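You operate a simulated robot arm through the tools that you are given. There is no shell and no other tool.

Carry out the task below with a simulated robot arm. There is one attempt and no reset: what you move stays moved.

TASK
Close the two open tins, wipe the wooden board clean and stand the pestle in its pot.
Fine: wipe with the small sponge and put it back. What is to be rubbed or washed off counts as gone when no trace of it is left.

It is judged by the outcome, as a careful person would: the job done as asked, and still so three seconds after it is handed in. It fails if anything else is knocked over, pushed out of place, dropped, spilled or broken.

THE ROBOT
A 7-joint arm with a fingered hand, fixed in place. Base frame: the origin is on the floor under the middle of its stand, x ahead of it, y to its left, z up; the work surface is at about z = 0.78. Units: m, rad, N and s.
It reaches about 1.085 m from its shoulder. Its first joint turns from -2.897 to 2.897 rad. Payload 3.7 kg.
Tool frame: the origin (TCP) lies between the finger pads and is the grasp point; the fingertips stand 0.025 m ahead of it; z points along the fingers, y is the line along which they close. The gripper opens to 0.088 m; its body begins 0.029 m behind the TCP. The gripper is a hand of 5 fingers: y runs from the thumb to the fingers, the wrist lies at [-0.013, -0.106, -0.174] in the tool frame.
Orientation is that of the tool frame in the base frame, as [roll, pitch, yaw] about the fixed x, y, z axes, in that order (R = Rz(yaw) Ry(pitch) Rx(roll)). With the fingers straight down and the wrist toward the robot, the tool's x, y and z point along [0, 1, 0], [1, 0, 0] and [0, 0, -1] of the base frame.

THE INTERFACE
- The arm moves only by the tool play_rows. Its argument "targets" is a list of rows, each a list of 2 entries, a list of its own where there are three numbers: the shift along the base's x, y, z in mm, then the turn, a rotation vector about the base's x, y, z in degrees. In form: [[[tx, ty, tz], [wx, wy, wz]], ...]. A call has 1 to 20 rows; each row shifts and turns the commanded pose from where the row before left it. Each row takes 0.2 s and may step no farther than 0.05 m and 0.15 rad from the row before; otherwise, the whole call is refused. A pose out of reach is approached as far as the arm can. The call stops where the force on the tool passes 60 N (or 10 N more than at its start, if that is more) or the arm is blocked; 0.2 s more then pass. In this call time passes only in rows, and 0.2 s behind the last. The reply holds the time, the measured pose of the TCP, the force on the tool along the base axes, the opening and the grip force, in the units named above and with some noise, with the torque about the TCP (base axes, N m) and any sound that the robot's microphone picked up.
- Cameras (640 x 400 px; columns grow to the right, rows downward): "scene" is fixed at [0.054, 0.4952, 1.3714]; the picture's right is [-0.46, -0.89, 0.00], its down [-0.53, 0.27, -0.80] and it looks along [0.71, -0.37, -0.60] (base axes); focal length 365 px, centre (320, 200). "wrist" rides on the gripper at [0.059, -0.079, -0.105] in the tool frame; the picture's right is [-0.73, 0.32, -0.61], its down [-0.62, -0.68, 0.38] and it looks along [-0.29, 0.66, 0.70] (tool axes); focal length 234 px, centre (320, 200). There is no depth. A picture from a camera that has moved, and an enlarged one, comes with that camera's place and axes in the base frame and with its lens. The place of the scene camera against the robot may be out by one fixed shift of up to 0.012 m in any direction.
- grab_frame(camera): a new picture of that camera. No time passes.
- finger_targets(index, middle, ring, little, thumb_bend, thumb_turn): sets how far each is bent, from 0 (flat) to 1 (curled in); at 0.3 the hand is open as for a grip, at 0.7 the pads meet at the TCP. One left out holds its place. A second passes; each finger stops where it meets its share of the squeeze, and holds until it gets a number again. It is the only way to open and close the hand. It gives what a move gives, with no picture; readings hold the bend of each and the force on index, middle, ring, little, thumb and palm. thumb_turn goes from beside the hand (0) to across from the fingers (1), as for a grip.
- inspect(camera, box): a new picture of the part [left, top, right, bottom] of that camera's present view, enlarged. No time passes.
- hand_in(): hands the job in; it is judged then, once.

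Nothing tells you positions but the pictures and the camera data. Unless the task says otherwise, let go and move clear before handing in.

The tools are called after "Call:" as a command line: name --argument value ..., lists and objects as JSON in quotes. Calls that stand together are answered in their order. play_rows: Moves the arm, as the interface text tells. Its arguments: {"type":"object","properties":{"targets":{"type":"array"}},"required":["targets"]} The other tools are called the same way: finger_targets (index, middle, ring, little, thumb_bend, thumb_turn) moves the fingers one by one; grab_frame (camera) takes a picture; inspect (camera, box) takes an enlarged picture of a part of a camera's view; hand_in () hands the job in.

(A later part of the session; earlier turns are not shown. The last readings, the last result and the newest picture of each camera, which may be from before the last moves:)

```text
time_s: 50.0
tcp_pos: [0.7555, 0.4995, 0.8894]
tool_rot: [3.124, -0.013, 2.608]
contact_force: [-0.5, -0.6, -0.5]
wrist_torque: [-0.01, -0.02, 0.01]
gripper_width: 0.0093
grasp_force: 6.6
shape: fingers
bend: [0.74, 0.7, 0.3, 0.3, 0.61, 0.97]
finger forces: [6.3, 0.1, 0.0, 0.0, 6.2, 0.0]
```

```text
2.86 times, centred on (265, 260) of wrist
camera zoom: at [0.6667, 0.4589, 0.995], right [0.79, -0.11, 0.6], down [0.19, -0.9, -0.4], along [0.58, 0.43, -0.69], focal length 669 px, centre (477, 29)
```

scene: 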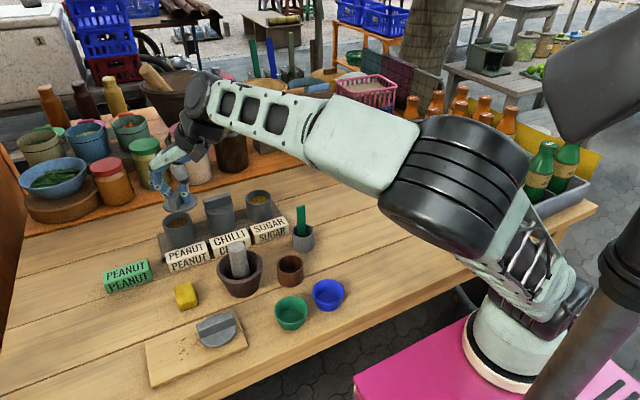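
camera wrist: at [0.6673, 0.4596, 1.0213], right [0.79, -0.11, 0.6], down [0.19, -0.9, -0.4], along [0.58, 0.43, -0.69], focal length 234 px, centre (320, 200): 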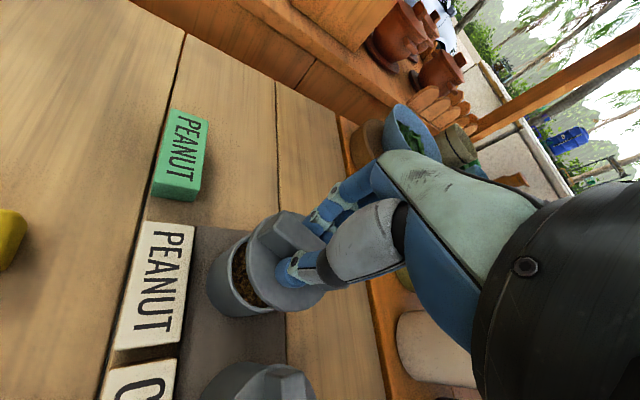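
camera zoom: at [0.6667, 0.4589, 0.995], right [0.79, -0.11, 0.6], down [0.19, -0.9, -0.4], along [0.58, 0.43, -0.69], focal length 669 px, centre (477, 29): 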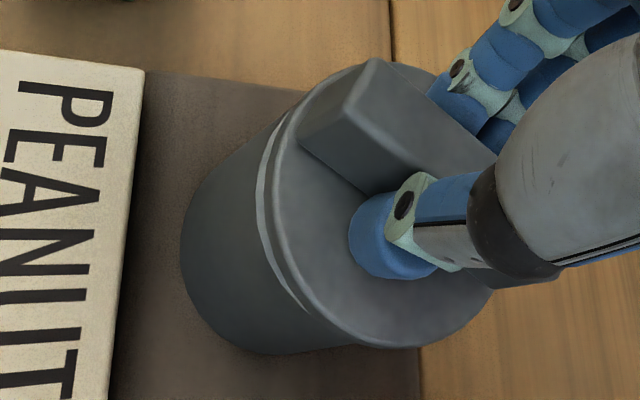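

There is still a gap of a few millimetres. I'll continue down in 1.5 mm steps and watch the force.

Call:
play_rows --targets '[[[0, 0, -1.5], [0, 0, 0]], [[0, 0, -1.5], [0, 0, 0]], [[0, 0, 0], [0, 0, 0]]]'

Call:
inspect --camera "scene" --box '[145, 175, 225, 245]'

Call:
inspect --camera "wrist" --box '[190, 190, 340, 330]'

```text
time_s: 50.8
tcp_pos: [0.7554, 0.4999, 0.8876]
tool_rot: [3.123, -0.012, 2.607]
contact_force: [-0.4, 1.4, 0.7]
wrist_torque: [0.0, 0.02, -0.01]
gripper_width: 0.0091
grasp_force: 6.4
shape: fingers
bend: [0.74, 0.7, 0.3, 0.3, 0.61, 0.97]
finger forces: [6.7, 0.1, 0.0, 0.1, 6.3, 0.0]
```

```text
5.71 times, centred on (185, 210) of scene
camera zoom: at [0.054, 0.4952, 1.3714], right [-0.46, -0.89, 0.0], down [-0.53, 0.27, -0.8], along [0.71, -0.37, -0.6], focal length 2088 px, centre (1091, 143)
```

zoom: 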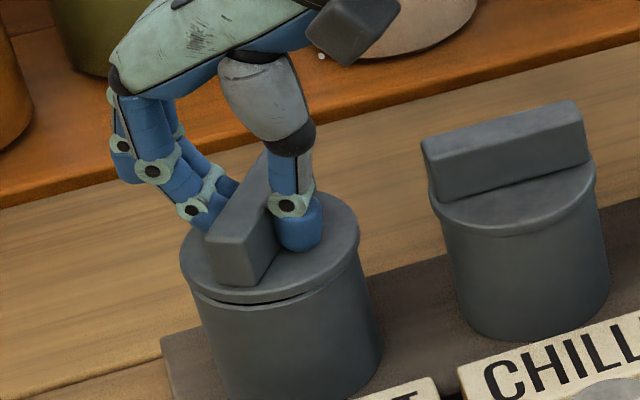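

```text
2.86 times, centred on (265, 260) of wrist
camera zoom: at [0.6665, 0.4584, 0.992], right [0.79, -0.11, 0.6], down [0.19, -0.9, -0.4], along [0.58, 0.43, -0.69], focal length 669 px, centre (477, 29)
```

zoom: 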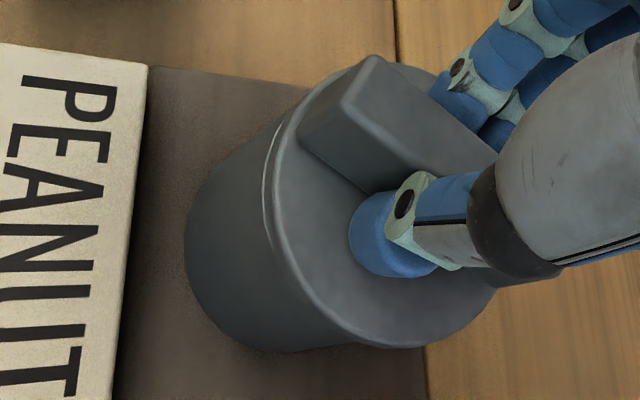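

Call:
inspect --camera "wrist" --box '[255, 210, 310, 320]'

Call:
inspect --camera "scene" --box '[160, 200, 200, 235]'

```text
3.64 times, centred on (282, 265) of wrist
camera zoom: at [0.6665, 0.4584, 0.992], right [0.79, -0.11, 0.6], down [0.19, -0.9, -0.4], along [0.58, 0.43, -0.69], focal length 852 px, centre (456, -36)
```

zoom: 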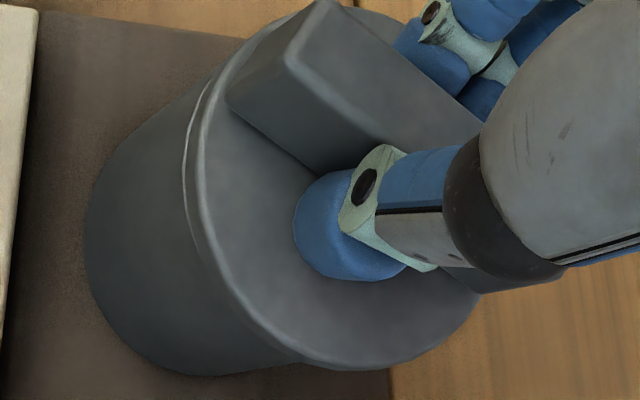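

```text
11.43 times, centred on (180, 218) of scene
camera zoom: at [0.054, 0.4952, 1.3714], right [-0.46, -0.89, 0.0], down [-0.53, 0.27, -0.8], along [0.71, -0.37, -0.6], focal length 4175 px, centre (1920, 0)
```

zoom: 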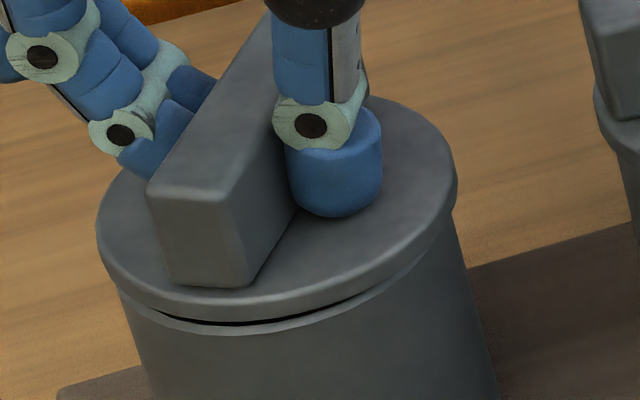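

The lid is centred side to side, with a thin gap still visible at the front. I'll lower a bit more, watching the force.

Call:
play_rows --targets '[[[0, 0, -1.5], [0, 0, 0]], [[0, 0, 0], [0, 0, 0]]]'

Call:
inspect --camera "scene" --box '[160, 200, 200, 235]'

```text
time_s: 51.4
tcp_pos: [0.7555, 0.4996, 0.8871]
tool_rot: [3.121, -0.013, 2.607]
contact_force: [-1.2, 2.6, 1.2]
wrist_torque: [0.03, 0.04, -0.05]
gripper_width: 0.0092
grasp_force: 7.5
shape: fingers
bend: [0.74, 0.7, 0.3, 0.3, 0.62, 0.97]
finger forces: [7.3, 0.3, 0.1, 0.0, 6.1, 0.0]
```

```text
11.43 times, centred on (180, 218) of scene
camera zoom: at [0.054, 0.4952, 1.3714], right [-0.46, -0.89, 0.0], down [-0.53, 0.27, -0.8], along [0.71, -0.37, -0.6], focal length 4175 px, centre (1920, 0)
```

zoom: 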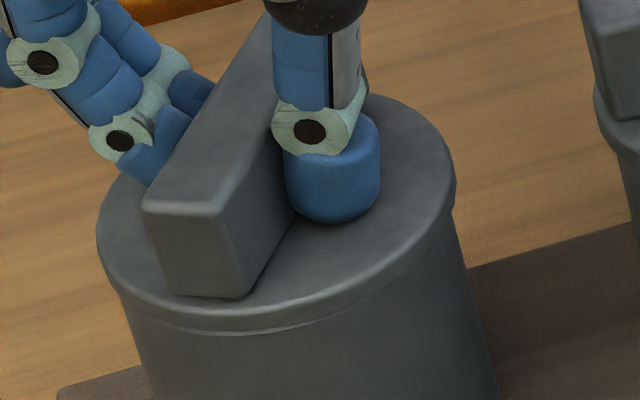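

The gap has closed and the lid now looks seated like the CHILLI lid. I'll open the fingers slightly to release it.

Call:
finger_targets --index 0.58 --middle 0.56 --thumb_bend 0.52

Call:
inspect --camera "scene" --box '[160, 195, 210, 240]'

Call:
inspect --camera "wrist" --box '[190, 190, 340, 330]'

```text
time_s: 52.4
tcp_pos: [0.7564, 0.4989, 0.8863]
tool_rot: [3.121, -0.013, 2.607]
contact_force: [0.3, 0.1, 3.0]
wrist_torque: [-0.05, -0.03, -0.02]
gripper_width: 0.0311
grasp_force: 1.6
shape: fingers
bend: [0.57, 0.57, 0.3, 0.3, 0.52, 0.98]
finger forces: [0.0, 1.7, 0.0, 0.0, 1.3, 0.1]
```

```text
8.89 times, centred on (185, 218) of scene
camera zoom: at [0.054, 0.4952, 1.3714], right [-0.46, -0.89, 0.0], down [-0.53, 0.27, -0.8], along [0.71, -0.37, -0.6], focal length 3247 px, centre (1520, 44)
```

zoom: 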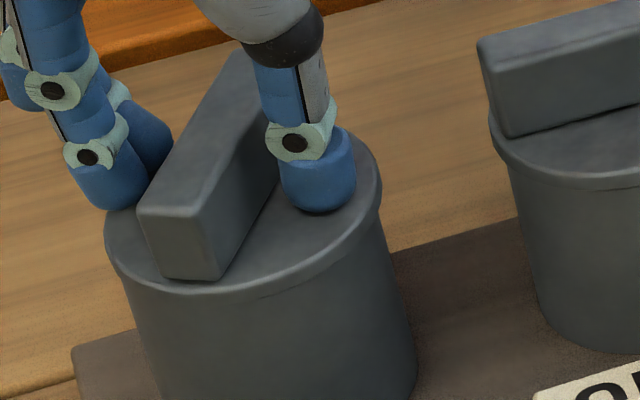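

```text
2.86 times, centred on (265, 260) of wrist
camera zoom: at [0.6668, 0.458, 0.9907], right [0.79, -0.11, 0.6], down [0.19, -0.9, -0.4], along [0.58, 0.43, -0.69], focal length 669 px, centre (477, 29)
```

zoom: 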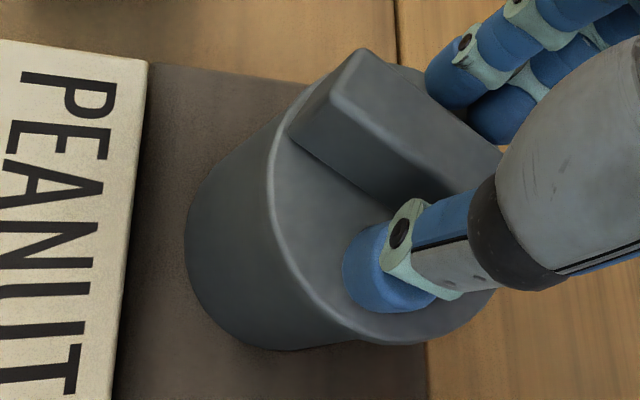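

The lid has dropped flush onto the tin like the CHILLI one. The fingertips still touch it lightly, so I'll rise a little, open further, then go straight up.

Call:
play_rows --targets '[[[0, 0, 2], [0, 0, 0]], [[0, 0, 2], [0, 0, 0]], [[0, 0, 0], [0, 0, 0]]]'

Call:
finger_targets --index 0.42 --middle 0.42 --thumb_bend 0.4

Call:
play_rows --targets '[[[0, 0, 4], [0, 0, 0]], [[0, 0, 6], [0, 0, 0]], [[0, 0, 10], [0, 0, 0]], [[0, 0, 12], [0, 0, 0]], [[0, 0, 15], [0, 0, 0]], [[0, 0, 15], [0, 0, 0]], [[0, 0, 15], [0, 0, 0]], [[0, 0, 0], [0, 0, 0]]]'

Call:
inspect --camera "scene" --box '[140, 170, 300, 280]'

Call:
grab_frame --camera "wrist"

```text
time_s: 53.1
tcp_pos: [0.7573, 0.4986, 0.8893]
tool_rot: [3.125, -0.011, 2.608]
contact_force: [0.6, 0.1, 0.3]
wrist_torque: [0.01, 0.03, -0.01]
gripper_width: 0.0312
grasp_force: 0.1
shape: fingers
bend: [0.57, 0.56, 0.3, 0.3, 0.52, 0.98]
finger forces: [0.0, 0.0, 0.1, 0.0, 0.1, 0.0]
```

```text
time_s: 54.1
tcp_pos: [0.7552, 0.4993, 0.8894]
tool_rot: [3.123, -0.014, 2.607]
contact_force: [-0.4, 0.3, -0.1]
wrist_torque: [0.01, 0.02, 0.02]
gripper_width: 0.0612
grasp_force: 0.0
shape: fingers
bend: [0.42, 0.42, 0.3, 0.3, 0.4, 0.98]
finger forces: [0.0, 0.1, 0.0, 0.0, 0.0, 0.0]
```

```text
time_s: 56.0
tcp_pos: [0.7539, 0.4977, 0.9672]
tool_rot: [3.121, -0.012, 2.61]
contact_force: [0.2, -0.5, 0.4]
wrist_torque: [-0.03, -0.01, 0.03]
gripper_width: 0.0609
grasp_force: 0.1
shape: fingers
bend: [0.42, 0.42, 0.3, 0.3, 0.4, 0.98]
finger forces: [0.0, 0.0, 0.0, 0.0, 0.0, 0.0]
```

```text
3.64 times, centred on (220, 225) of scene
camera zoom: at [0.054, 0.4952, 1.3714], right [-0.46, -0.89, 0.0], down [-0.53, 0.27, -0.8], along [0.71, -0.37, -0.6], focal length 1328 px, centre (684, 109)
```

zoom: 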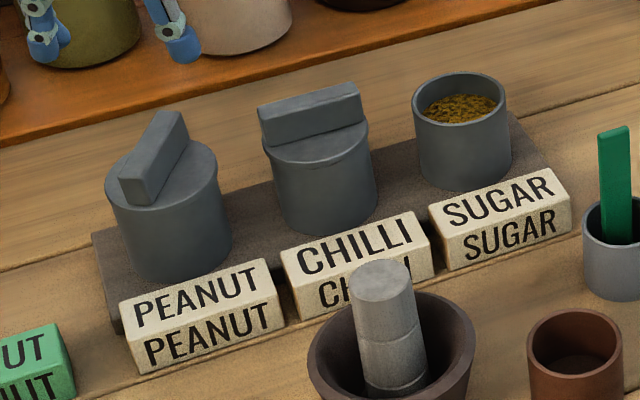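

```text
taken
camera wrist: at [0.6657, 0.4573, 1.0725], right [0.79, -0.11, 0.6], down [0.19, -0.9, -0.4], along [0.58, 0.43, -0.69], focal length 234 px, centre (320, 200)
```

wrist: 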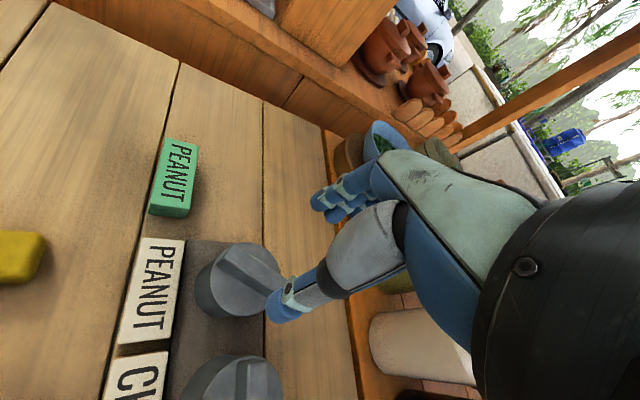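

PEANUT is closed and flush, and nothing else moved. Next I go back for the second lid along the same safe path, turning the hand back toward 180° as I move.

Call:
play_rows --targets '[[[-5, 0, 8], [0, 0, 0]], [[-8, 0, 8], [0, 0, 0]], [[-8, 1, 8], [0, 0, 4]], [[-8, 1, 6], [0, 0, 5]], [[-8, 1, 0], [0, 0, 5]], [[-8, 1, 0], [0, 0, 5]], [[-8, 1, 0], [0, 0, 5]], [[-8, 1, 0], [0, 0, 5]], [[-8, 1, 0], [0, 0, 5]], [[-8, 1, 0], [0, 0, 5]], [[-8, 1, 0], [0, 0, 5]], [[-8, 1, 0], [0, 0, 5]], [[-8, 1, 0], [0, 0, 5]], [[-8, 1, 0], [0, 0, 5]], [[-8, 1, 0], [0, 0, 5]], [[-8, 1, 0], [0, 0, 5]], [[-8, 0, 0], [0, 0, 5]], [[-8, 0, 0], [0, 0, 5]], [[-8, 0, 0], [0, 0, 5]], [[0, 0, 0], [0, 0, 5]]]'

Call:
grab_frame --camera "scene"

```text
time_s: 60.1
tcp_pos: [0.6084, 0.5119, 0.9967]
tool_rot: [3.122, -0.012, -2.122]
contact_force: [-0.1, 0.3, 0.0]
wrist_torque: [0.03, -0.03, 0.0]
gripper_width: 0.0607
grasp_force: 0.0
shape: fingers
bend: [0.42, 0.42, 0.3, 0.3, 0.4, 0.98]
finger forces: [0.0, 0.0, 0.0, 0.1, 0.1, 0.1]
```

```text
taken
```

scene: 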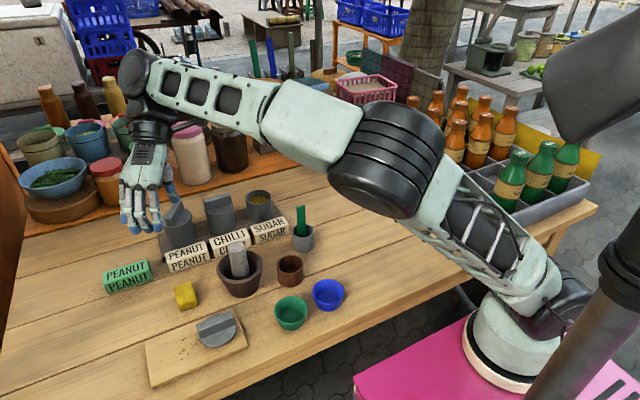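

Now I continue to the remaining lid, finishing the turn and coming down toward it.

Call:
play_rows --targets '[[[-12, 0, 0], [0, 0, 5]], [[-12, 0, 0], [0, 0, 5]], [[-12, 0, 0], [0, 0, 5]], [[-12, -3, 0], [0, 0, 5]], [[-12, -4, 0], [0, 0, 5]], [[-12, -4, 0], [0, 0, 5]], [[-12, -4, -4], [0, 0, 1.6]], [[-12, -4, -8], [0, 0, 0]], [[-12, -4, -10], [0, 0, 0]], [[-12, -3, -10], [0, 0, 0]], [[-10, 0, -10], [0, 0, 0]], [[0, 0, -10], [0, 0, 0]], [[0, 0, -10], [0, 0, 0]], [[0, 0, 0], [0, 0, 0]]]'

Call:
finger_targets --index 0.34 --middle 0.3 --thumb_bend 0.3

Call:
grab_frame --camera "wrist"

Call:
grab_frame --camera "scene"

```text
time_s: 63.1
tcp_pos: [0.476, 0.4859, 0.9345]
tool_rot: [3.122, -0.012, -1.57]
contact_force: [0.0, 0.6, 0.1]
wrist_torque: [0.01, 0.02, 0.05]
gripper_width: 0.0611
grasp_force: 0.1
shape: fingers
bend: [0.42, 0.42, 0.3, 0.3, 0.4, 0.98]
finger forces: [0.1, 0.0, 0.0, 0.0, 0.0, 0.1]
```

```text
time_s: 64.2
tcp_pos: [0.4771, 0.4868, 0.9362]
tool_rot: [3.123, -0.012, -1.572]
contact_force: [0.6, 0.2, -0.1]
wrist_torque: [-0.01, 0.01, 0.03]
gripper_width: 0.08
grasp_force: 0.1
shape: fingers
bend: [0.34, 0.3, 0.3, 0.3, 0.3, 0.98]
finger forces: [0.0, 0.1, 0.1, 0.0, 0.0, 0.0]
```

```text
taken
camera wrist: at [0.5596, 0.4284, 1.0397], right [-0.31, 0.73, 0.6], down [0.67, 0.62, -0.4], along [-0.67, 0.28, -0.69], focal length 234 px, centre (320, 200)
```

wrist: 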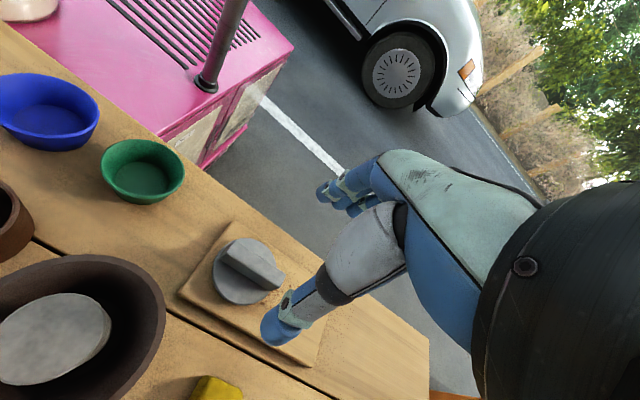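

```text
taken
```

scene: 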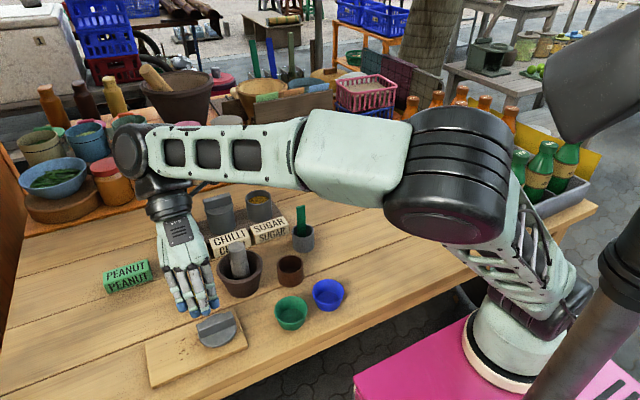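

Call:
inspect --camera "wrist" --box '[180, 210, 330, 340]'

Call:
inspect --camera "scene" --box '[130, 220, 290, 390]'

```text
3.08 times, centred on (255, 275) of wrist
camera zoom: at [0.5596, 0.4284, 1.0397], right [-0.31, 0.73, 0.6], down [0.67, 0.62, -0.4], along [-0.67, 0.28, -0.69], focal length 720 px, centre (520, -31)
```

zoom: 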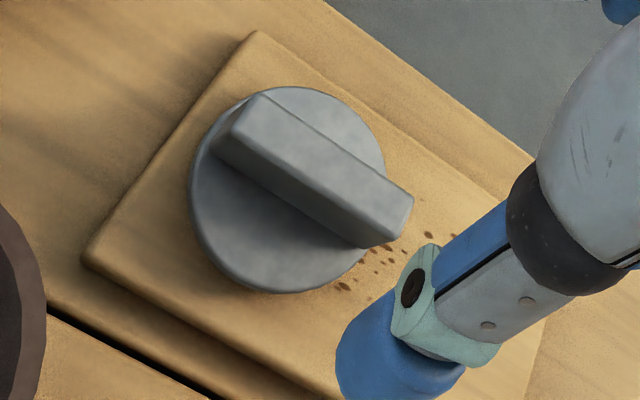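

```text
2.35 times, centred on (210, 305) of scene
camera zoom: at [0.054, 0.4952, 1.3714], right [-0.46, -0.89, 0.0], down [-0.53, 0.27, -0.8], along [0.71, -0.37, -0.6], focal length 860 px, centre (579, -47)
```

zoom: 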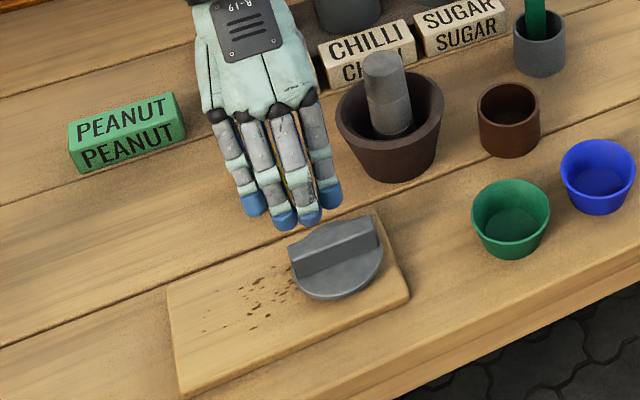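

I'll align over this lid's bar, correcting 12 mm toward −x with the offset learned from the first lid, and descend most of the way.

Call:
play_rows --targets '[[[-6, -1, -5], [0, 0, 0]], [[-6, -0.7, -10], [0, 0, 0]], [[0, 0, -10], [0, 0, 0]], [[0, 0, -10], [0, 0, 0]], [[0, 0, -10], [0, 0, 0]], [[0, 0, -10], [0, 0, 0]], [[0, 0, -10], [0, 0, 0]], [[0, 0, -10], [0, 0, 0]], [[0, 0, -8], [0, 0, 0]], [[0, 0, 0], [0, 0, 0]]]'

Call:
inspect --camera "wrist" --box '[200, 160, 400, 340]'

Call:
inspect --camera "scene" --box '[130, 220, 290, 390]'

```text
time_s: 66.3
tcp_pos: [0.4644, 0.4859, 0.8515]
tool_rot: [3.121, -0.013, -1.569]
contact_force: [0.8, -0.3, 0.0]
wrist_torque: [0.0, 0.02, 0.01]
gripper_width: 0.0801
grasp_force: 0.0
shape: fingers
bend: [0.34, 0.3, 0.3, 0.3, 0.3, 0.98]
finger forces: [0.0, 0.0, 0.0, 0.1, 0.0, 0.1]
```

```text
2.22 times, centred on (300, 250) of wrist
camera zoom: at [0.5478, 0.4265, 0.9556], right [-0.31, 0.73, 0.6], down [0.67, 0.62, -0.4], along [-0.67, 0.28, -0.69], focal length 520 px, centre (364, 89)
```

zoom: 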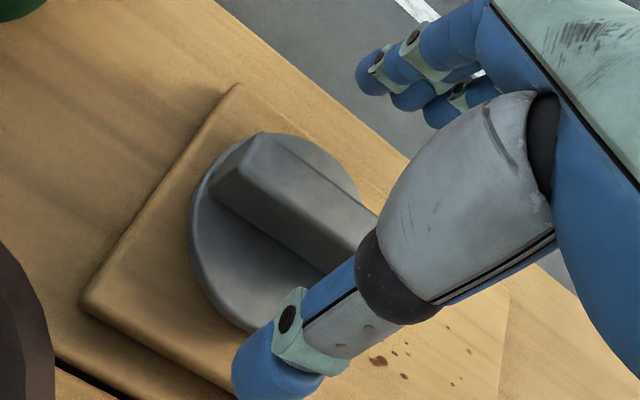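

```text
2.35 times, centred on (210, 305) of scene
camera zoom: at [0.054, 0.4952, 1.3714], right [-0.46, -0.89, 0.0], down [-0.53, 0.27, -0.8], along [0.71, -0.37, -0.6], focal length 860 px, centre (579, -47)
```

zoom: 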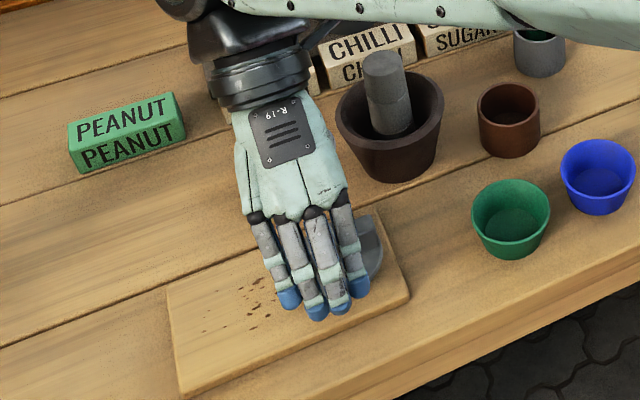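

Alignment looks right, with the bar about midway between thumb and fingers. I'll descend the last 1.5 cm and close in stages.

Call:
play_rows --targets '[[[0, 0, -6], [0, 0, 0]], [[0, 0, -5], [0, 0, 0]], [[0, 0, -4], [0, 0, 0]], [[0, 0, 0], [0, 0, 0]]]'

Call:
finger_targets --index 0.58 --middle 0.52 --thumb_bend 0.52

Call:
finger_targets --index 0.7 --middle 0.6 --thumb_bend 0.62

Call:
inspect --camera "wrist" --box '[200, 160, 400, 340]'

```text
time_s: 67.3
tcp_pos: [0.4642, 0.4853, 0.8369]
tool_rot: [3.121, -0.012, -1.572]
contact_force: [-0.5, -0.4, -0.1]
wrist_torque: [-0.01, -0.02, 0.0]
gripper_width: 0.08
grasp_force: 0.1
shape: fingers
bend: [0.34, 0.3, 0.3, 0.3, 0.3, 0.98]
finger forces: [0.0, 0.1, 0.1, 0.0, 0.1, 0.0]
```

```text
time_s: 68.3
tcp_pos: [0.4635, 0.485, 0.838]
tool_rot: [3.122, -0.012, -1.571]
contact_force: [0.5, 0.1, 0.0]
wrist_torque: [0.0, -0.01, 0.04]
gripper_width: 0.0324
grasp_force: 0.1
shape: fingers
bend: [0.57, 0.52, 0.3, 0.3, 0.52, 0.98]
finger forces: [0.0, 0.0, 0.1, 0.0, 0.1, 0.0]
```

```text
time_s: 69.3
tcp_pos: [0.4654, 0.4847, 0.8376]
tool_rot: [3.122, -0.013, -1.571]
contact_force: [0.0, 0.1, 0.4]
wrist_torque: [-0.02, 0.01, -0.02]
gripper_width: 0.0111
grasp_force: 1.0
shape: fingers
bend: [0.68, 0.6, 0.3, 0.3, 0.6, 0.98]
finger forces: [1.3, 0.1, 0.1, 0.1, 1.4, 0.1]
```

```text
2.22 times, centred on (300, 250) of wrist
camera zoom: at [0.5476, 0.427, 0.9416], right [-0.31, 0.73, 0.6], down [0.67, 0.62, -0.4], along [-0.67, 0.28, -0.69], focal length 520 px, centre (364, 89)
```

zoom: 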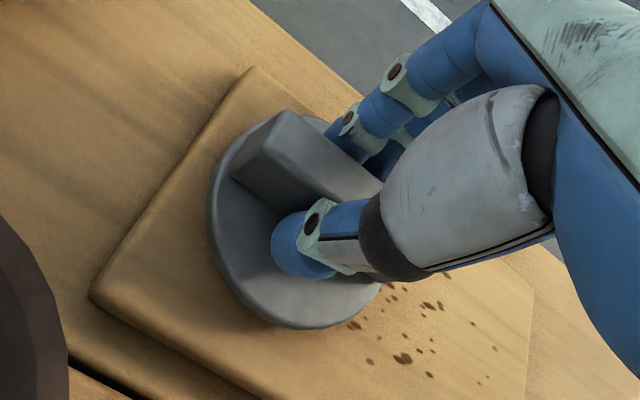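

Contact is made symmetrically. Now I squeeze with balanced index and middle.

Call:
finger_targets --index 0.78 --middle 0.68 --thumb_bend 0.7

Call:
inspect --camera "wrist" --box '[200, 160, 400, 340]'

```text
time_s: 70.3
tcp_pos: [0.4644, 0.4854, 0.8358]
tool_rot: [3.121, -0.012, -1.57]
contact_force: [0.1, -0.1, 0.2]
wrist_torque: [-0.02, -0.05, 0.02]
gripper_width: 0.009
grasp_force: 8.5
shape: fingers
bend: [0.76, 0.68, 0.3, 0.3, 0.61, 0.97]
finger forces: [7.4, 1.1, 0.1, 0.1, 8.2, 0.0]
```

```text
2.22 times, centred on (300, 250) of wrist
camera zoom: at [0.5476, 0.427, 0.9417], right [-0.31, 0.73, 0.6], down [0.67, 0.62, -0.4], along [-0.67, 0.28, -0.69], focal length 520 px, centre (364, 89)
```

zoom: 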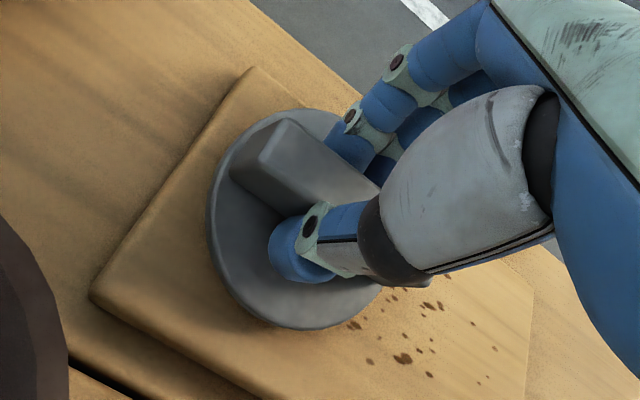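

Call:
finger_targets --middle 0.73

Call:
play_rows --targets '[[[0, 0, 5], [0, 0, 0]], [[0, 0, 8], [0, 0, 0]], [[0, 0, 10], [0, 0, 0]], [[0, 0, 12], [0, 0, 0]], [[0, 0, 0], [0, 0, 0]]]'

Call:
grab_frame --camera "wrist"

Call:
inspect --camera "scene" --box '[130, 220, 290, 390]'

```text
time_s: 71.3
tcp_pos: [0.4664, 0.4844, 0.836]
tool_rot: [3.122, -0.01, -1.57]
contact_force: [-0.3, 0.7, 0.5]
wrist_torque: [0.01, 0.01, 0.01]
gripper_width: 0.0095
grasp_force: 9.6
shape: fingers
bend: [0.76, 0.72, 0.3, 0.3, 0.61, 0.97]
finger forces: [7.0, 2.0, 0.0, 0.0, 9.9, 0.0]
```

```text
time_s: 72.5
tcp_pos: [0.4647, 0.4835, 0.8717]
tool_rot: [3.122, -0.013, -1.569]
contact_force: [0.7, -0.7, -0.7]
wrist_torque: [0.02, 0.0, 0.01]
gripper_width: 0.0094
grasp_force: 9.0
shape: fingers
bend: [0.76, 0.72, 0.3, 0.3, 0.61, 0.97]
finger forces: [7.2, 1.7, 0.0, 0.0, 9.8, 0.0]
```

```text
taken
camera wrist: at [0.5471, 0.426, 0.9762], right [-0.31, 0.73, 0.6], down [0.67, 0.62, -0.4], along [-0.67, 0.28, -0.69], focal length 234 px, centre (320, 200)
```

wrist: 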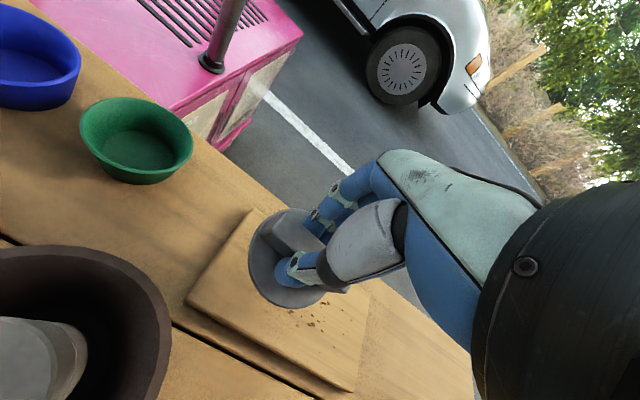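

```text
2.35 times, centred on (210, 305) of scene
camera zoom: at [0.054, 0.4952, 1.3714], right [-0.46, -0.89, 0.0], down [-0.53, 0.27, -0.8], along [0.71, -0.37, -0.6], focal length 860 px, centre (579, -47)
```

zoom: 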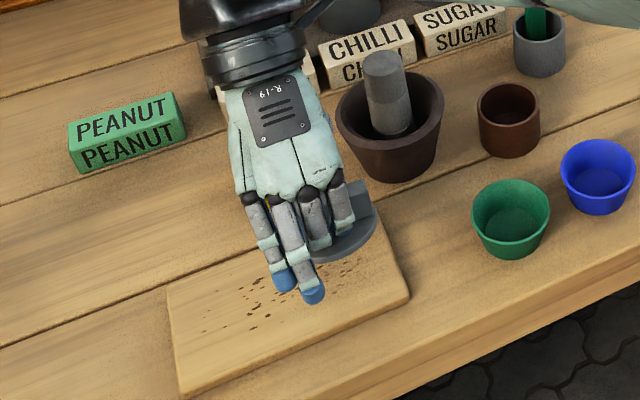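

The second lid is lifted securely. I'll raise it and carry it back along the same route, turning the hand, toward the SUGAR tin.

Call:
play_rows --targets '[[[0, 0, 12], [0, 0, 0]], [[0, 0, 15], [0, 0, 0]], [[0, 0, 15], [0, 0, 0]], [[0, 0, 15], [0, 0, 0]], [[0, 0, 15], [0, 0, 0]], [[0, 0, 15], [0, 0, 0]], [[0, 0, 15], [0, 0, 0]], [[0, 0, 15], [0, 0, 0]], [[8, 3, 10], [0, 0, 0]], [[12, 3, 0], [0, 0, -3]], [[12, 3, 0], [0, 0, -4]], [[12, 2, 0], [0, 0, -5]], [[12, 2, 0], [0, 0, -5]], [[12, 0, 0], [0, 0, -5]], [[12, 0, 0], [0, 0, -5]], [[12, 0, 0], [0, 0, -5]], [[12, 0, 0], [0, 0, -5]], [[10, 0, 0], [0, 0, -5]], [[10, 0, 0], [0, 0, -5]], [[0, 0, 0], [0, 0, -5]]]'

Call:
grab_frame --camera "scene"

```text
time_s: 76.8
tcp_pos: [0.5889, 0.4979, 0.9987]
tool_rot: [3.122, -0.013, -2.48]
contact_force: [0.0, 0.2, -1.3]
wrist_torque: [0.01, -0.01, 0.0]
gripper_width: 0.0092
grasp_force: 9.5
shape: fingers
bend: [0.76, 0.72, 0.3, 0.3, 0.61, 0.97]
finger forces: [7.3, 1.6, 0.1, 0.1, 9.9, 0.0]
```

```text
taken
```

scene: 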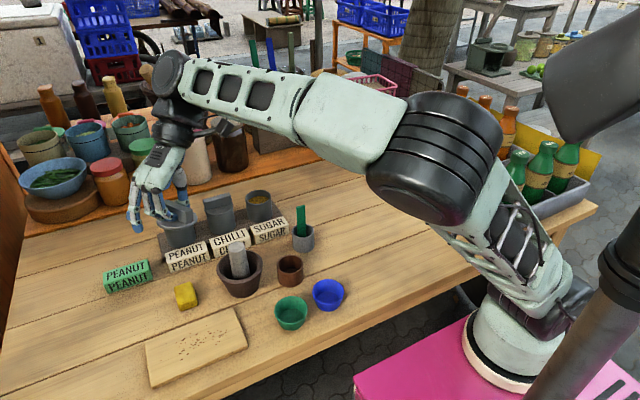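

Call:
play_rows --targets '[[[4, 0, 0], [0, 0, -5]], [[4, -2, 0], [0, 0, -5]], [[4, -4, 0], [0, 0, -5]], [[4, -6, 0], [0, 0, -5]], [[4, -8, 0], [0, 0, -5]], [[4, -8, 0], [0, 0, -5]], [[4, -9, 0], [0, 0, -5]], [[4, -10, 0], [0, 0, -5]], [[4, -10, 0], [0, 0, -5]], [[4, -10, 0], [0, 0, -5]], [[4, -10, 0], [0, 0, -5]], [[4, -10, 0], [0, 0, -5]], [[4, -10, 0], [0, 0, -5]], [[4, -12, 0], [0, 0, -5]], [[4, -12, 0], [0, 0, -5]], [[4, -12, 0], [0, 0, -5]], [[4, -12, 0], [0, 0, -3]], [[4, -12, 0], [0, 0, 0]], [[4, -12, 0], [0, 0, 0]], [[0, 0, 0], [0, 0, 0]]]'

Call:
grab_frame --camera "scene"

Call:
grab_frame --camera "wrist"

```text
time_s: 81.0
tcp_pos: [0.6645, 0.3288, 0.9978]
tool_rot: [3.124, -0.012, 2.358]
contact_force: [0.4, -0.2, -0.8]
wrist_torque: [0.01, -0.05, -0.01]
gripper_width: 0.0094
grasp_force: 9.6
shape: fingers
bend: [0.76, 0.72, 0.3, 0.3, 0.61, 0.96]
finger forces: [7.3, 1.6, 0.0, 0.0, 9.8, 0.1]
```

```text
taken
```

scene: 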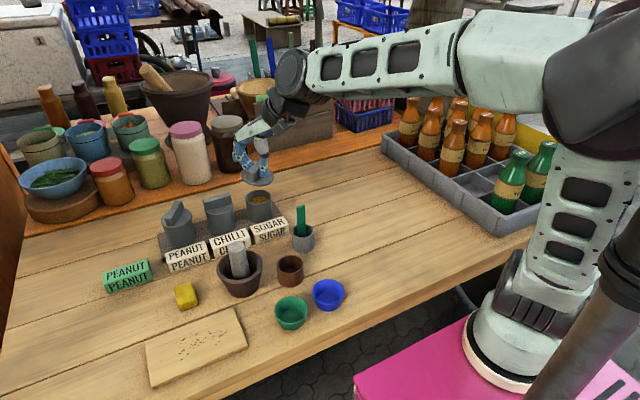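

```text
taken
camera wrist: at [0.5684, 0.3121, 1.1036], right [0.74, -0.3, 0.6], down [-0.04, -0.91, -0.4], along [0.67, 0.28, -0.69], focal length 234 px, centre (320, 200)
```

wrist: 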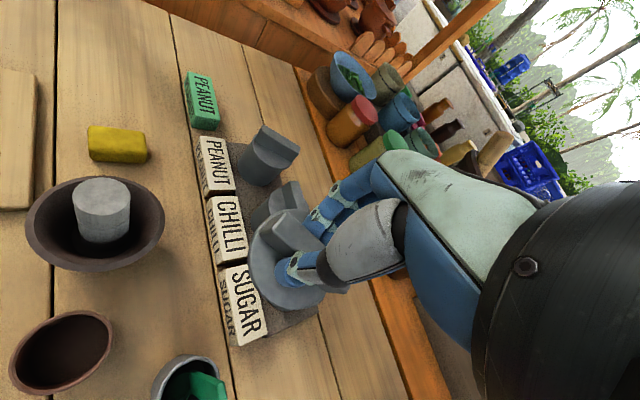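

The lid is now held near the SUGAR tin at yaw 45°. I'll zoom to measure the lid in the hand and the tin in the scene.

Call:
inspect --camera "wrist" --box '[230, 190, 380, 330]'

Call:
inspect --camera "scene" --box '[225, 150, 305, 235]'

```text
2.86 times, centred on (305, 260) of wrist
camera zoom: at [0.5684, 0.3121, 1.1036], right [0.74, -0.3, 0.6], down [-0.04, -0.91, -0.4], along [0.67, 0.28, -0.69], focal length 669 px, centre (363, 29)
```

zoom: 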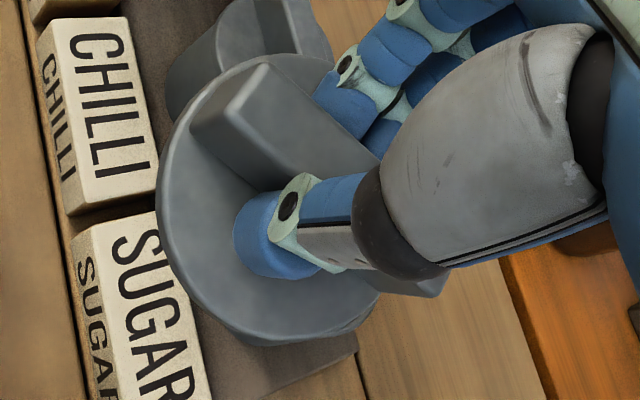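

```text
4.71 times, centred on (265, 192) of scene
camera zoom: at [0.054, 0.4952, 1.3714], right [-0.46, -0.89, 0.0], down [-0.53, 0.27, -0.8], along [0.71, -0.37, -0.6], focal length 1719 px, centre (579, 235)
```

zoom: 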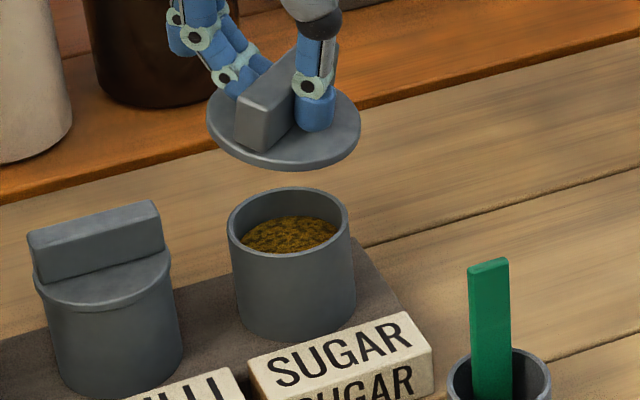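

Both methods agree that the SUGAR tin centre is near (0.753, 0.303). I'll move the lid over it and descend to just above the rim.

Call:
play_rows --targets '[[[11, -2.7, 0], [0, 0, 0]], [[11, -2.7, 0], [0, 0, 0]], [[11, -2.7, 0], [0, 0, 0]], [[11, -2.7, 0], [0, 0, 0]], [[11, -2.7, 0], [0, 0, 0]], [[11, -2.7, 0], [0, 0, 0]], [[11, -2.7, 0], [0, 0, 0]], [[12, -3, 0], [0, 0, 0]], [[0, 0, -12], [0, 0, 0]], [[0, 0, -12], [0, 0, 0]], [[0, 0, -12], [0, 0, 0]], [[0, 0, -12], [0, 0, 0]], [[0, 0, -12], [0, 0, 0]], [[0, 0, -12], [0, 0, 0]], [[0, 0, -12], [0, 0, 0]], [[0, 0, -8], [0, 0, 0]], [[0, 0, 0], [0, 0, 0]]]'

Call:
inspect --camera "scene" --box '[225, 170, 295, 235]'

Call:
inspect --camera "wrist" --box '[190, 190, 340, 330]'

```text
time_s: 84.5
tcp_pos: [0.7536, 0.3065, 0.9067]
tool_rot: [3.124, -0.013, 2.353]
contact_force: [0.1, 0.7, 0.3]
wrist_torque: [-0.01, 0.0, -0.02]
gripper_width: 0.0094
grasp_force: 9.5
shape: fingers
bend: [0.76, 0.72, 0.3, 0.3, 0.61, 0.96]
finger forces: [7.4, 1.6, 0.1, 0.1, 9.8, 0.0]
```

```text
6.15 times, centred on (260, 202) of scene
camera zoom: at [0.054, 0.4952, 1.3714], right [-0.46, -0.89, 0.0], down [-0.53, 0.27, -0.8], along [0.71, -0.37, -0.6], focal length 2248 px, centre (689, 185)
```

zoom: 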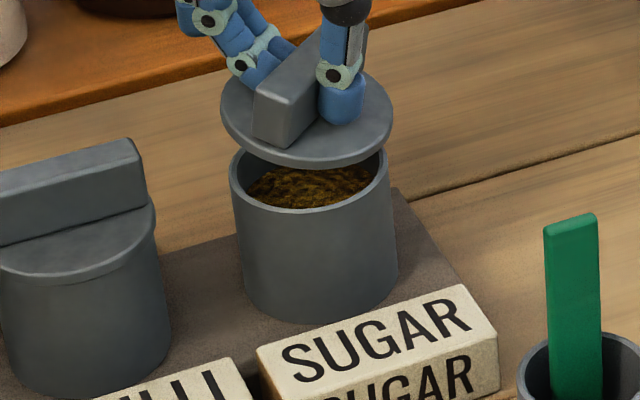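

```text
2.86 times, centred on (265, 260) of wrist
camera zoom: at [0.6573, 0.2893, 1.0113], right [0.74, -0.3, 0.6], down [-0.04, -0.91, -0.4], along [0.67, 0.27, -0.69], focal length 669 px, centre (477, 29)
```

zoom: 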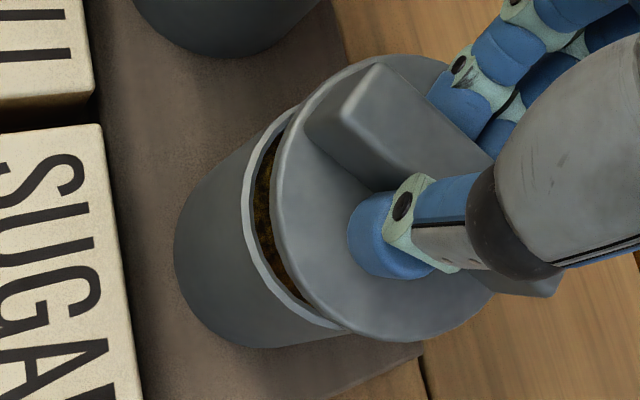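

Call:
inspect --camera "scene" --box '[240, 180, 285, 220]'

Call:
inspect --camera "wrist" --box '[215, 195, 335, 320]'

```text
10.00 times, centred on (262, 200) of scene
camera zoom: at [0.054, 0.4952, 1.3714], right [-0.46, -0.89, 0.0], down [-0.53, 0.27, -0.8], along [0.71, -0.37, -0.6], focal length 3653 px, centre (895, 200)
```

zoom: 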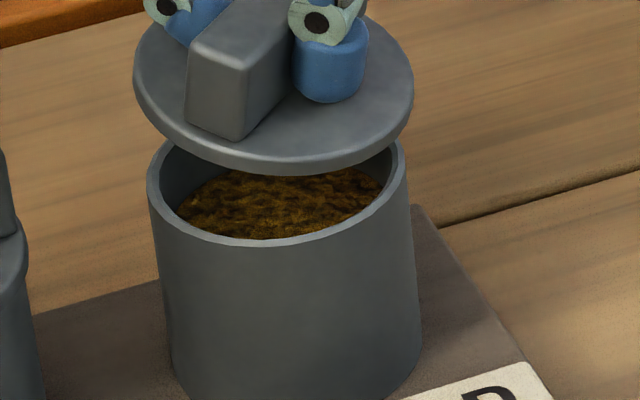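

```text
3.20 times, centred on (275, 258) of wrist
camera zoom: at [0.6573, 0.2893, 1.0113], right [0.74, -0.3, 0.6], down [-0.04, -0.91, -0.4], along [0.67, 0.27, -0.69], focal length 749 px, centre (464, 16)
```

zoom: 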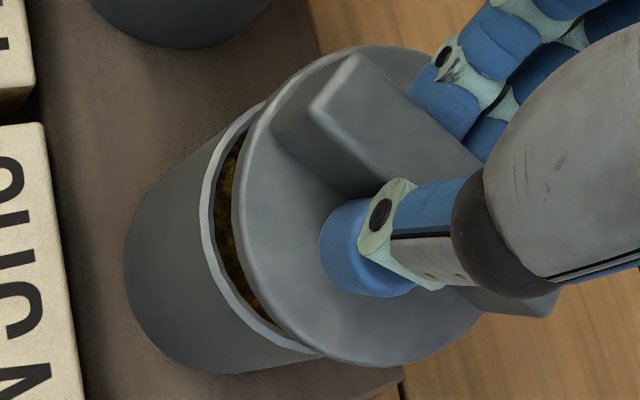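

Both views say the lid should move about 2.4 mm in +x and 1.4 mm in +y. I'll apply that while lowering to within about 1 cm.

Call:
play_rows --targets '[[[1.2, 0.7, -4], [0, 0, 0]], [[1.2, 0.7, -4], [0, 0, 0]], [[0, 0, -3], [0, 0, 0]], [[0, 0, 0], [0, 0, 0]]]'

Call:
inspect --camera "scene" --box '[240, 180, 285, 220]'

Call:
inspect --camera "wrist" --box '[215, 195, 335, 320]'

```text
time_s: 85.5
tcp_pos: [0.7567, 0.3067, 0.8946]
tool_rot: [3.122, -0.012, 2.358]
contact_force: [-0.1, -0.4, -0.3]
wrist_torque: [-0.01, 0.01, 0.01]
gripper_width: 0.0094
grasp_force: 9.5
shape: fingers
bend: [0.76, 0.72, 0.3, 0.3, 0.61, 0.96]
finger forces: [7.4, 1.6, 0.1, 0.0, 9.8, 0.1]
```

```text
10.00 times, centred on (262, 200) of scene
camera zoom: at [0.054, 0.4952, 1.3714], right [-0.46, -0.89, 0.0], down [-0.53, 0.27, -0.8], along [0.71, -0.37, -0.6], focal length 3653 px, centre (895, 200)
```

zoom: 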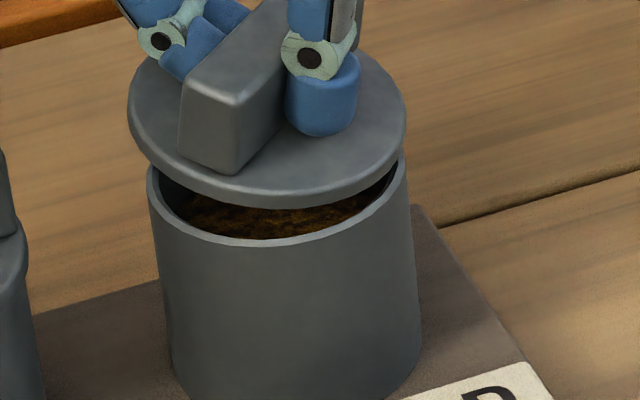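

```text
3.20 times, centred on (275, 258) of wrist
camera zoom: at [0.6603, 0.291, 1.0004], right [0.74, -0.3, 0.6], down [-0.04, -0.91, -0.4], along [0.67, 0.27, -0.69], focal length 749 px, centre (464, 16)
```

zoom: 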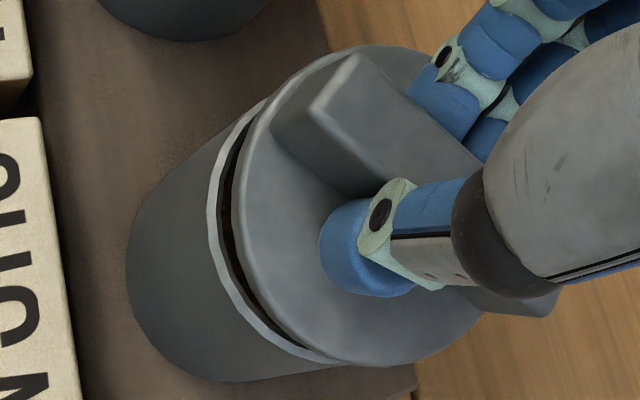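

The wrist view shows lid and rim concentric within about 1 mm. I'll lower in small steps to contact.

Call:
play_rows --targets '[[[-0.7, -0.3, -2], [0, 0, 0]], [[0, 0, -2], [0, 0, 0]], [[0, 0, -1.5], [0, 0, 0]], [[0, 0, 0], [0, 0, 0]]]'

Call:
inspect --camera "scene" --box '[240, 180, 285, 220]'

Call:
inspect --camera "wrist" --box '[215, 195, 335, 320]'

```text
time_s: 86.5
tcp_pos: [0.7551, 0.3079, 0.8911]
tool_rot: [3.123, -0.011, 2.354]
contact_force: [0.6, 0.0, -1.2]
wrist_torque: [-0.03, -0.03, 0.03]
gripper_width: 0.0092
grasp_force: 9.3
shape: fingers
bend: [0.76, 0.72, 0.3, 0.3, 0.61, 0.96]
finger forces: [7.5, 1.6, 0.0, 0.0, 9.7, 0.0]
```

```text
10.00 times, centred on (262, 200) of scene
camera zoom: at [0.054, 0.4952, 1.3714], right [-0.46, -0.89, 0.0], down [-0.53, 0.27, -0.8], along [0.71, -0.37, -0.6], focal length 3653 px, centre (895, 200)
```

zoom: 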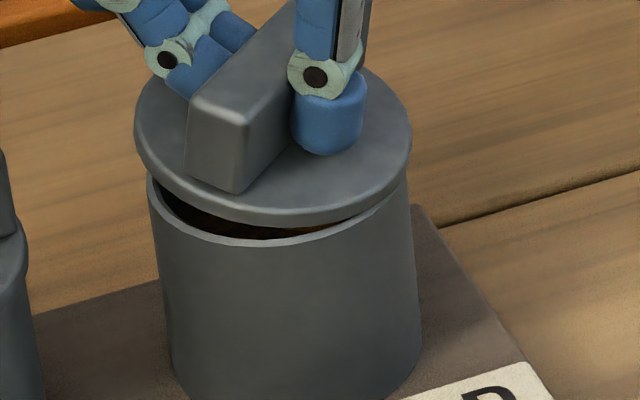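

```text
3.20 times, centred on (275, 258) of wrist
camera zoom: at [0.6591, 0.2904, 0.9956], right [0.74, -0.3, 0.6], down [-0.04, -0.91, -0.4], along [0.67, 0.27, -0.69], focal length 749 px, centre (464, 16)
```

zoom: 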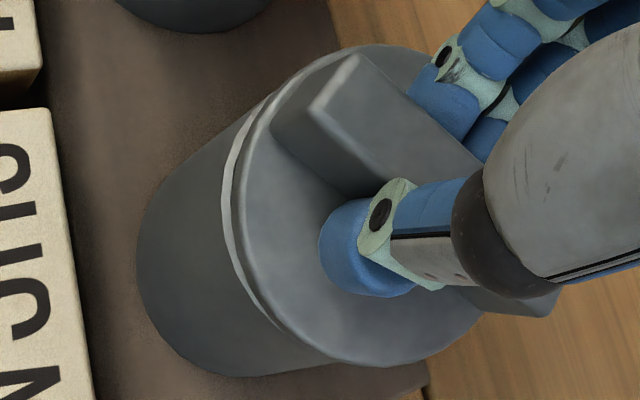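

Well aligned, with the gap closing evenly. I'll lower further.

Call:
play_rows --targets '[[[0, 0, -1.5], [0, 0, 0]], [[0, 0, -1.5], [0, 0, 0]], [[0, 0, 0], [0, 0, 0]]]'

Call:
inspect --camera "scene" --box '[240, 180, 285, 220]'

```text
time_s: 87.3
tcp_pos: [0.7561, 0.3088, 0.8875]
tool_rot: [3.123, -0.012, 2.358]
contact_force: [0.2, 1.0, 2.5]
wrist_torque: [-0.06, 0.02, -0.01]
gripper_width: 0.0091
grasp_force: 9.9
shape: fingers
bend: [0.76, 0.72, 0.3, 0.3, 0.61, 0.96]
finger forces: [7.5, 1.7, 0.1, 0.1, 9.3, 0.0]
```

```text
10.00 times, centred on (262, 200) of scene
camera zoom: at [0.054, 0.4952, 1.3714], right [-0.46, -0.89, 0.0], down [-0.53, 0.27, -0.8], along [0.71, -0.37, -0.6], focal length 3653 px, centre (895, 200)
```

zoom: 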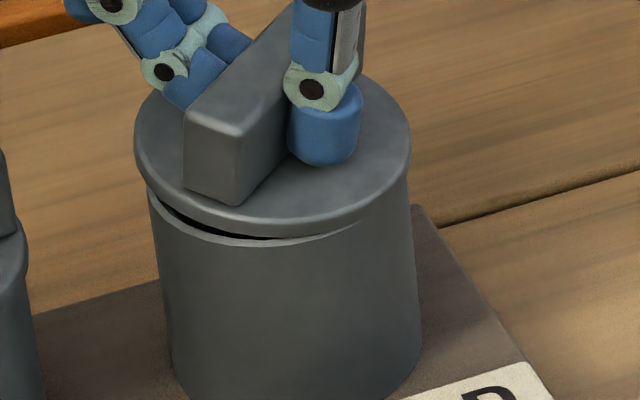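

The right edge touches while the left front is a hair high. I'll go down 1 mm more and release gently so the lid settles.

Call:
play_rows --targets '[[[0, 0, -1], [0, 0, 0]], [[0, 0, 0], [0, 0, 0]]]'

Call:
finger_targets --index 0.66 --middle 0.6 --thumb_bend 0.56

Call:
inspect --camera "scene" --box '[240, 180, 285, 220]'

Call:
inspect --camera "wrist" --box '[215, 195, 335, 320]'

```text
time_s: 88.0
tcp_pos: [0.7557, 0.3065, 0.8859]
tool_rot: [3.123, -0.013, 2.356]
contact_force: [2.6, 4.7, 5.4]
wrist_torque: [0.01, 0.04, -0.02]
gripper_width: 0.0088
grasp_force: 10.1
shape: fingers
bend: [0.76, 0.72, 0.3, 0.3, 0.62, 0.96]
finger forces: [9.7, 2.9, 0.0, 0.1, 7.8, 0.0]
```

```text
time_s: 89.0
tcp_pos: [0.7559, 0.3077, 0.8862]
tool_rot: [3.123, -0.012, 2.357]
contact_force: [-0.5, 0.1, 2.3]
wrist_torque: [-0.03, 0.01, -0.01]
gripper_width: 0.0172
grasp_force: 0.7
shape: fingers
bend: [0.66, 0.61, 0.3, 0.3, 0.56, 0.97]
finger forces: [0.0, 0.9, 0.1, 0.1, 0.3, 0.1]
```

```text
10.00 times, centred on (262, 200) of scene
camera zoom: at [0.054, 0.4952, 1.3714], right [-0.46, -0.89, 0.0], down [-0.53, 0.27, -0.8], along [0.71, -0.37, -0.6], focal length 3653 px, centre (895, 200)
```

zoom: 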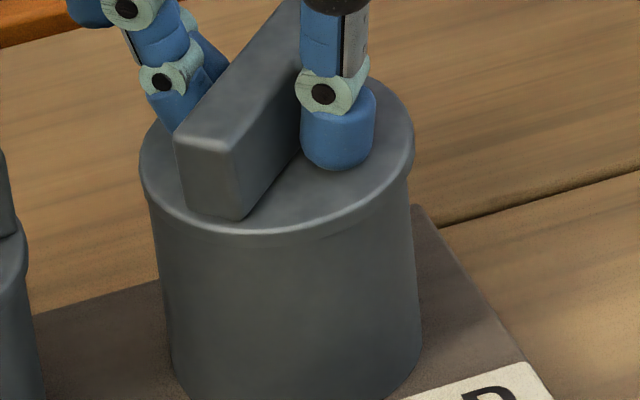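

```text
3.20 times, centred on (275, 258) of wrist
camera zoom: at [0.6594, 0.2909, 0.9907], right [0.74, -0.3, 0.6], down [-0.04, -0.91, -0.4], along [0.67, 0.27, -0.69], focal length 749 px, centre (464, 16)
```

zoom: 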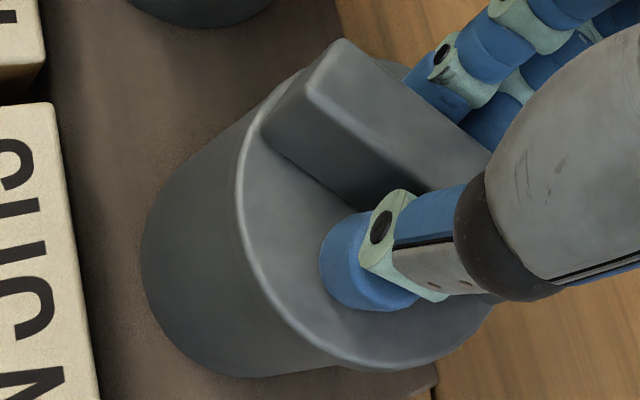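

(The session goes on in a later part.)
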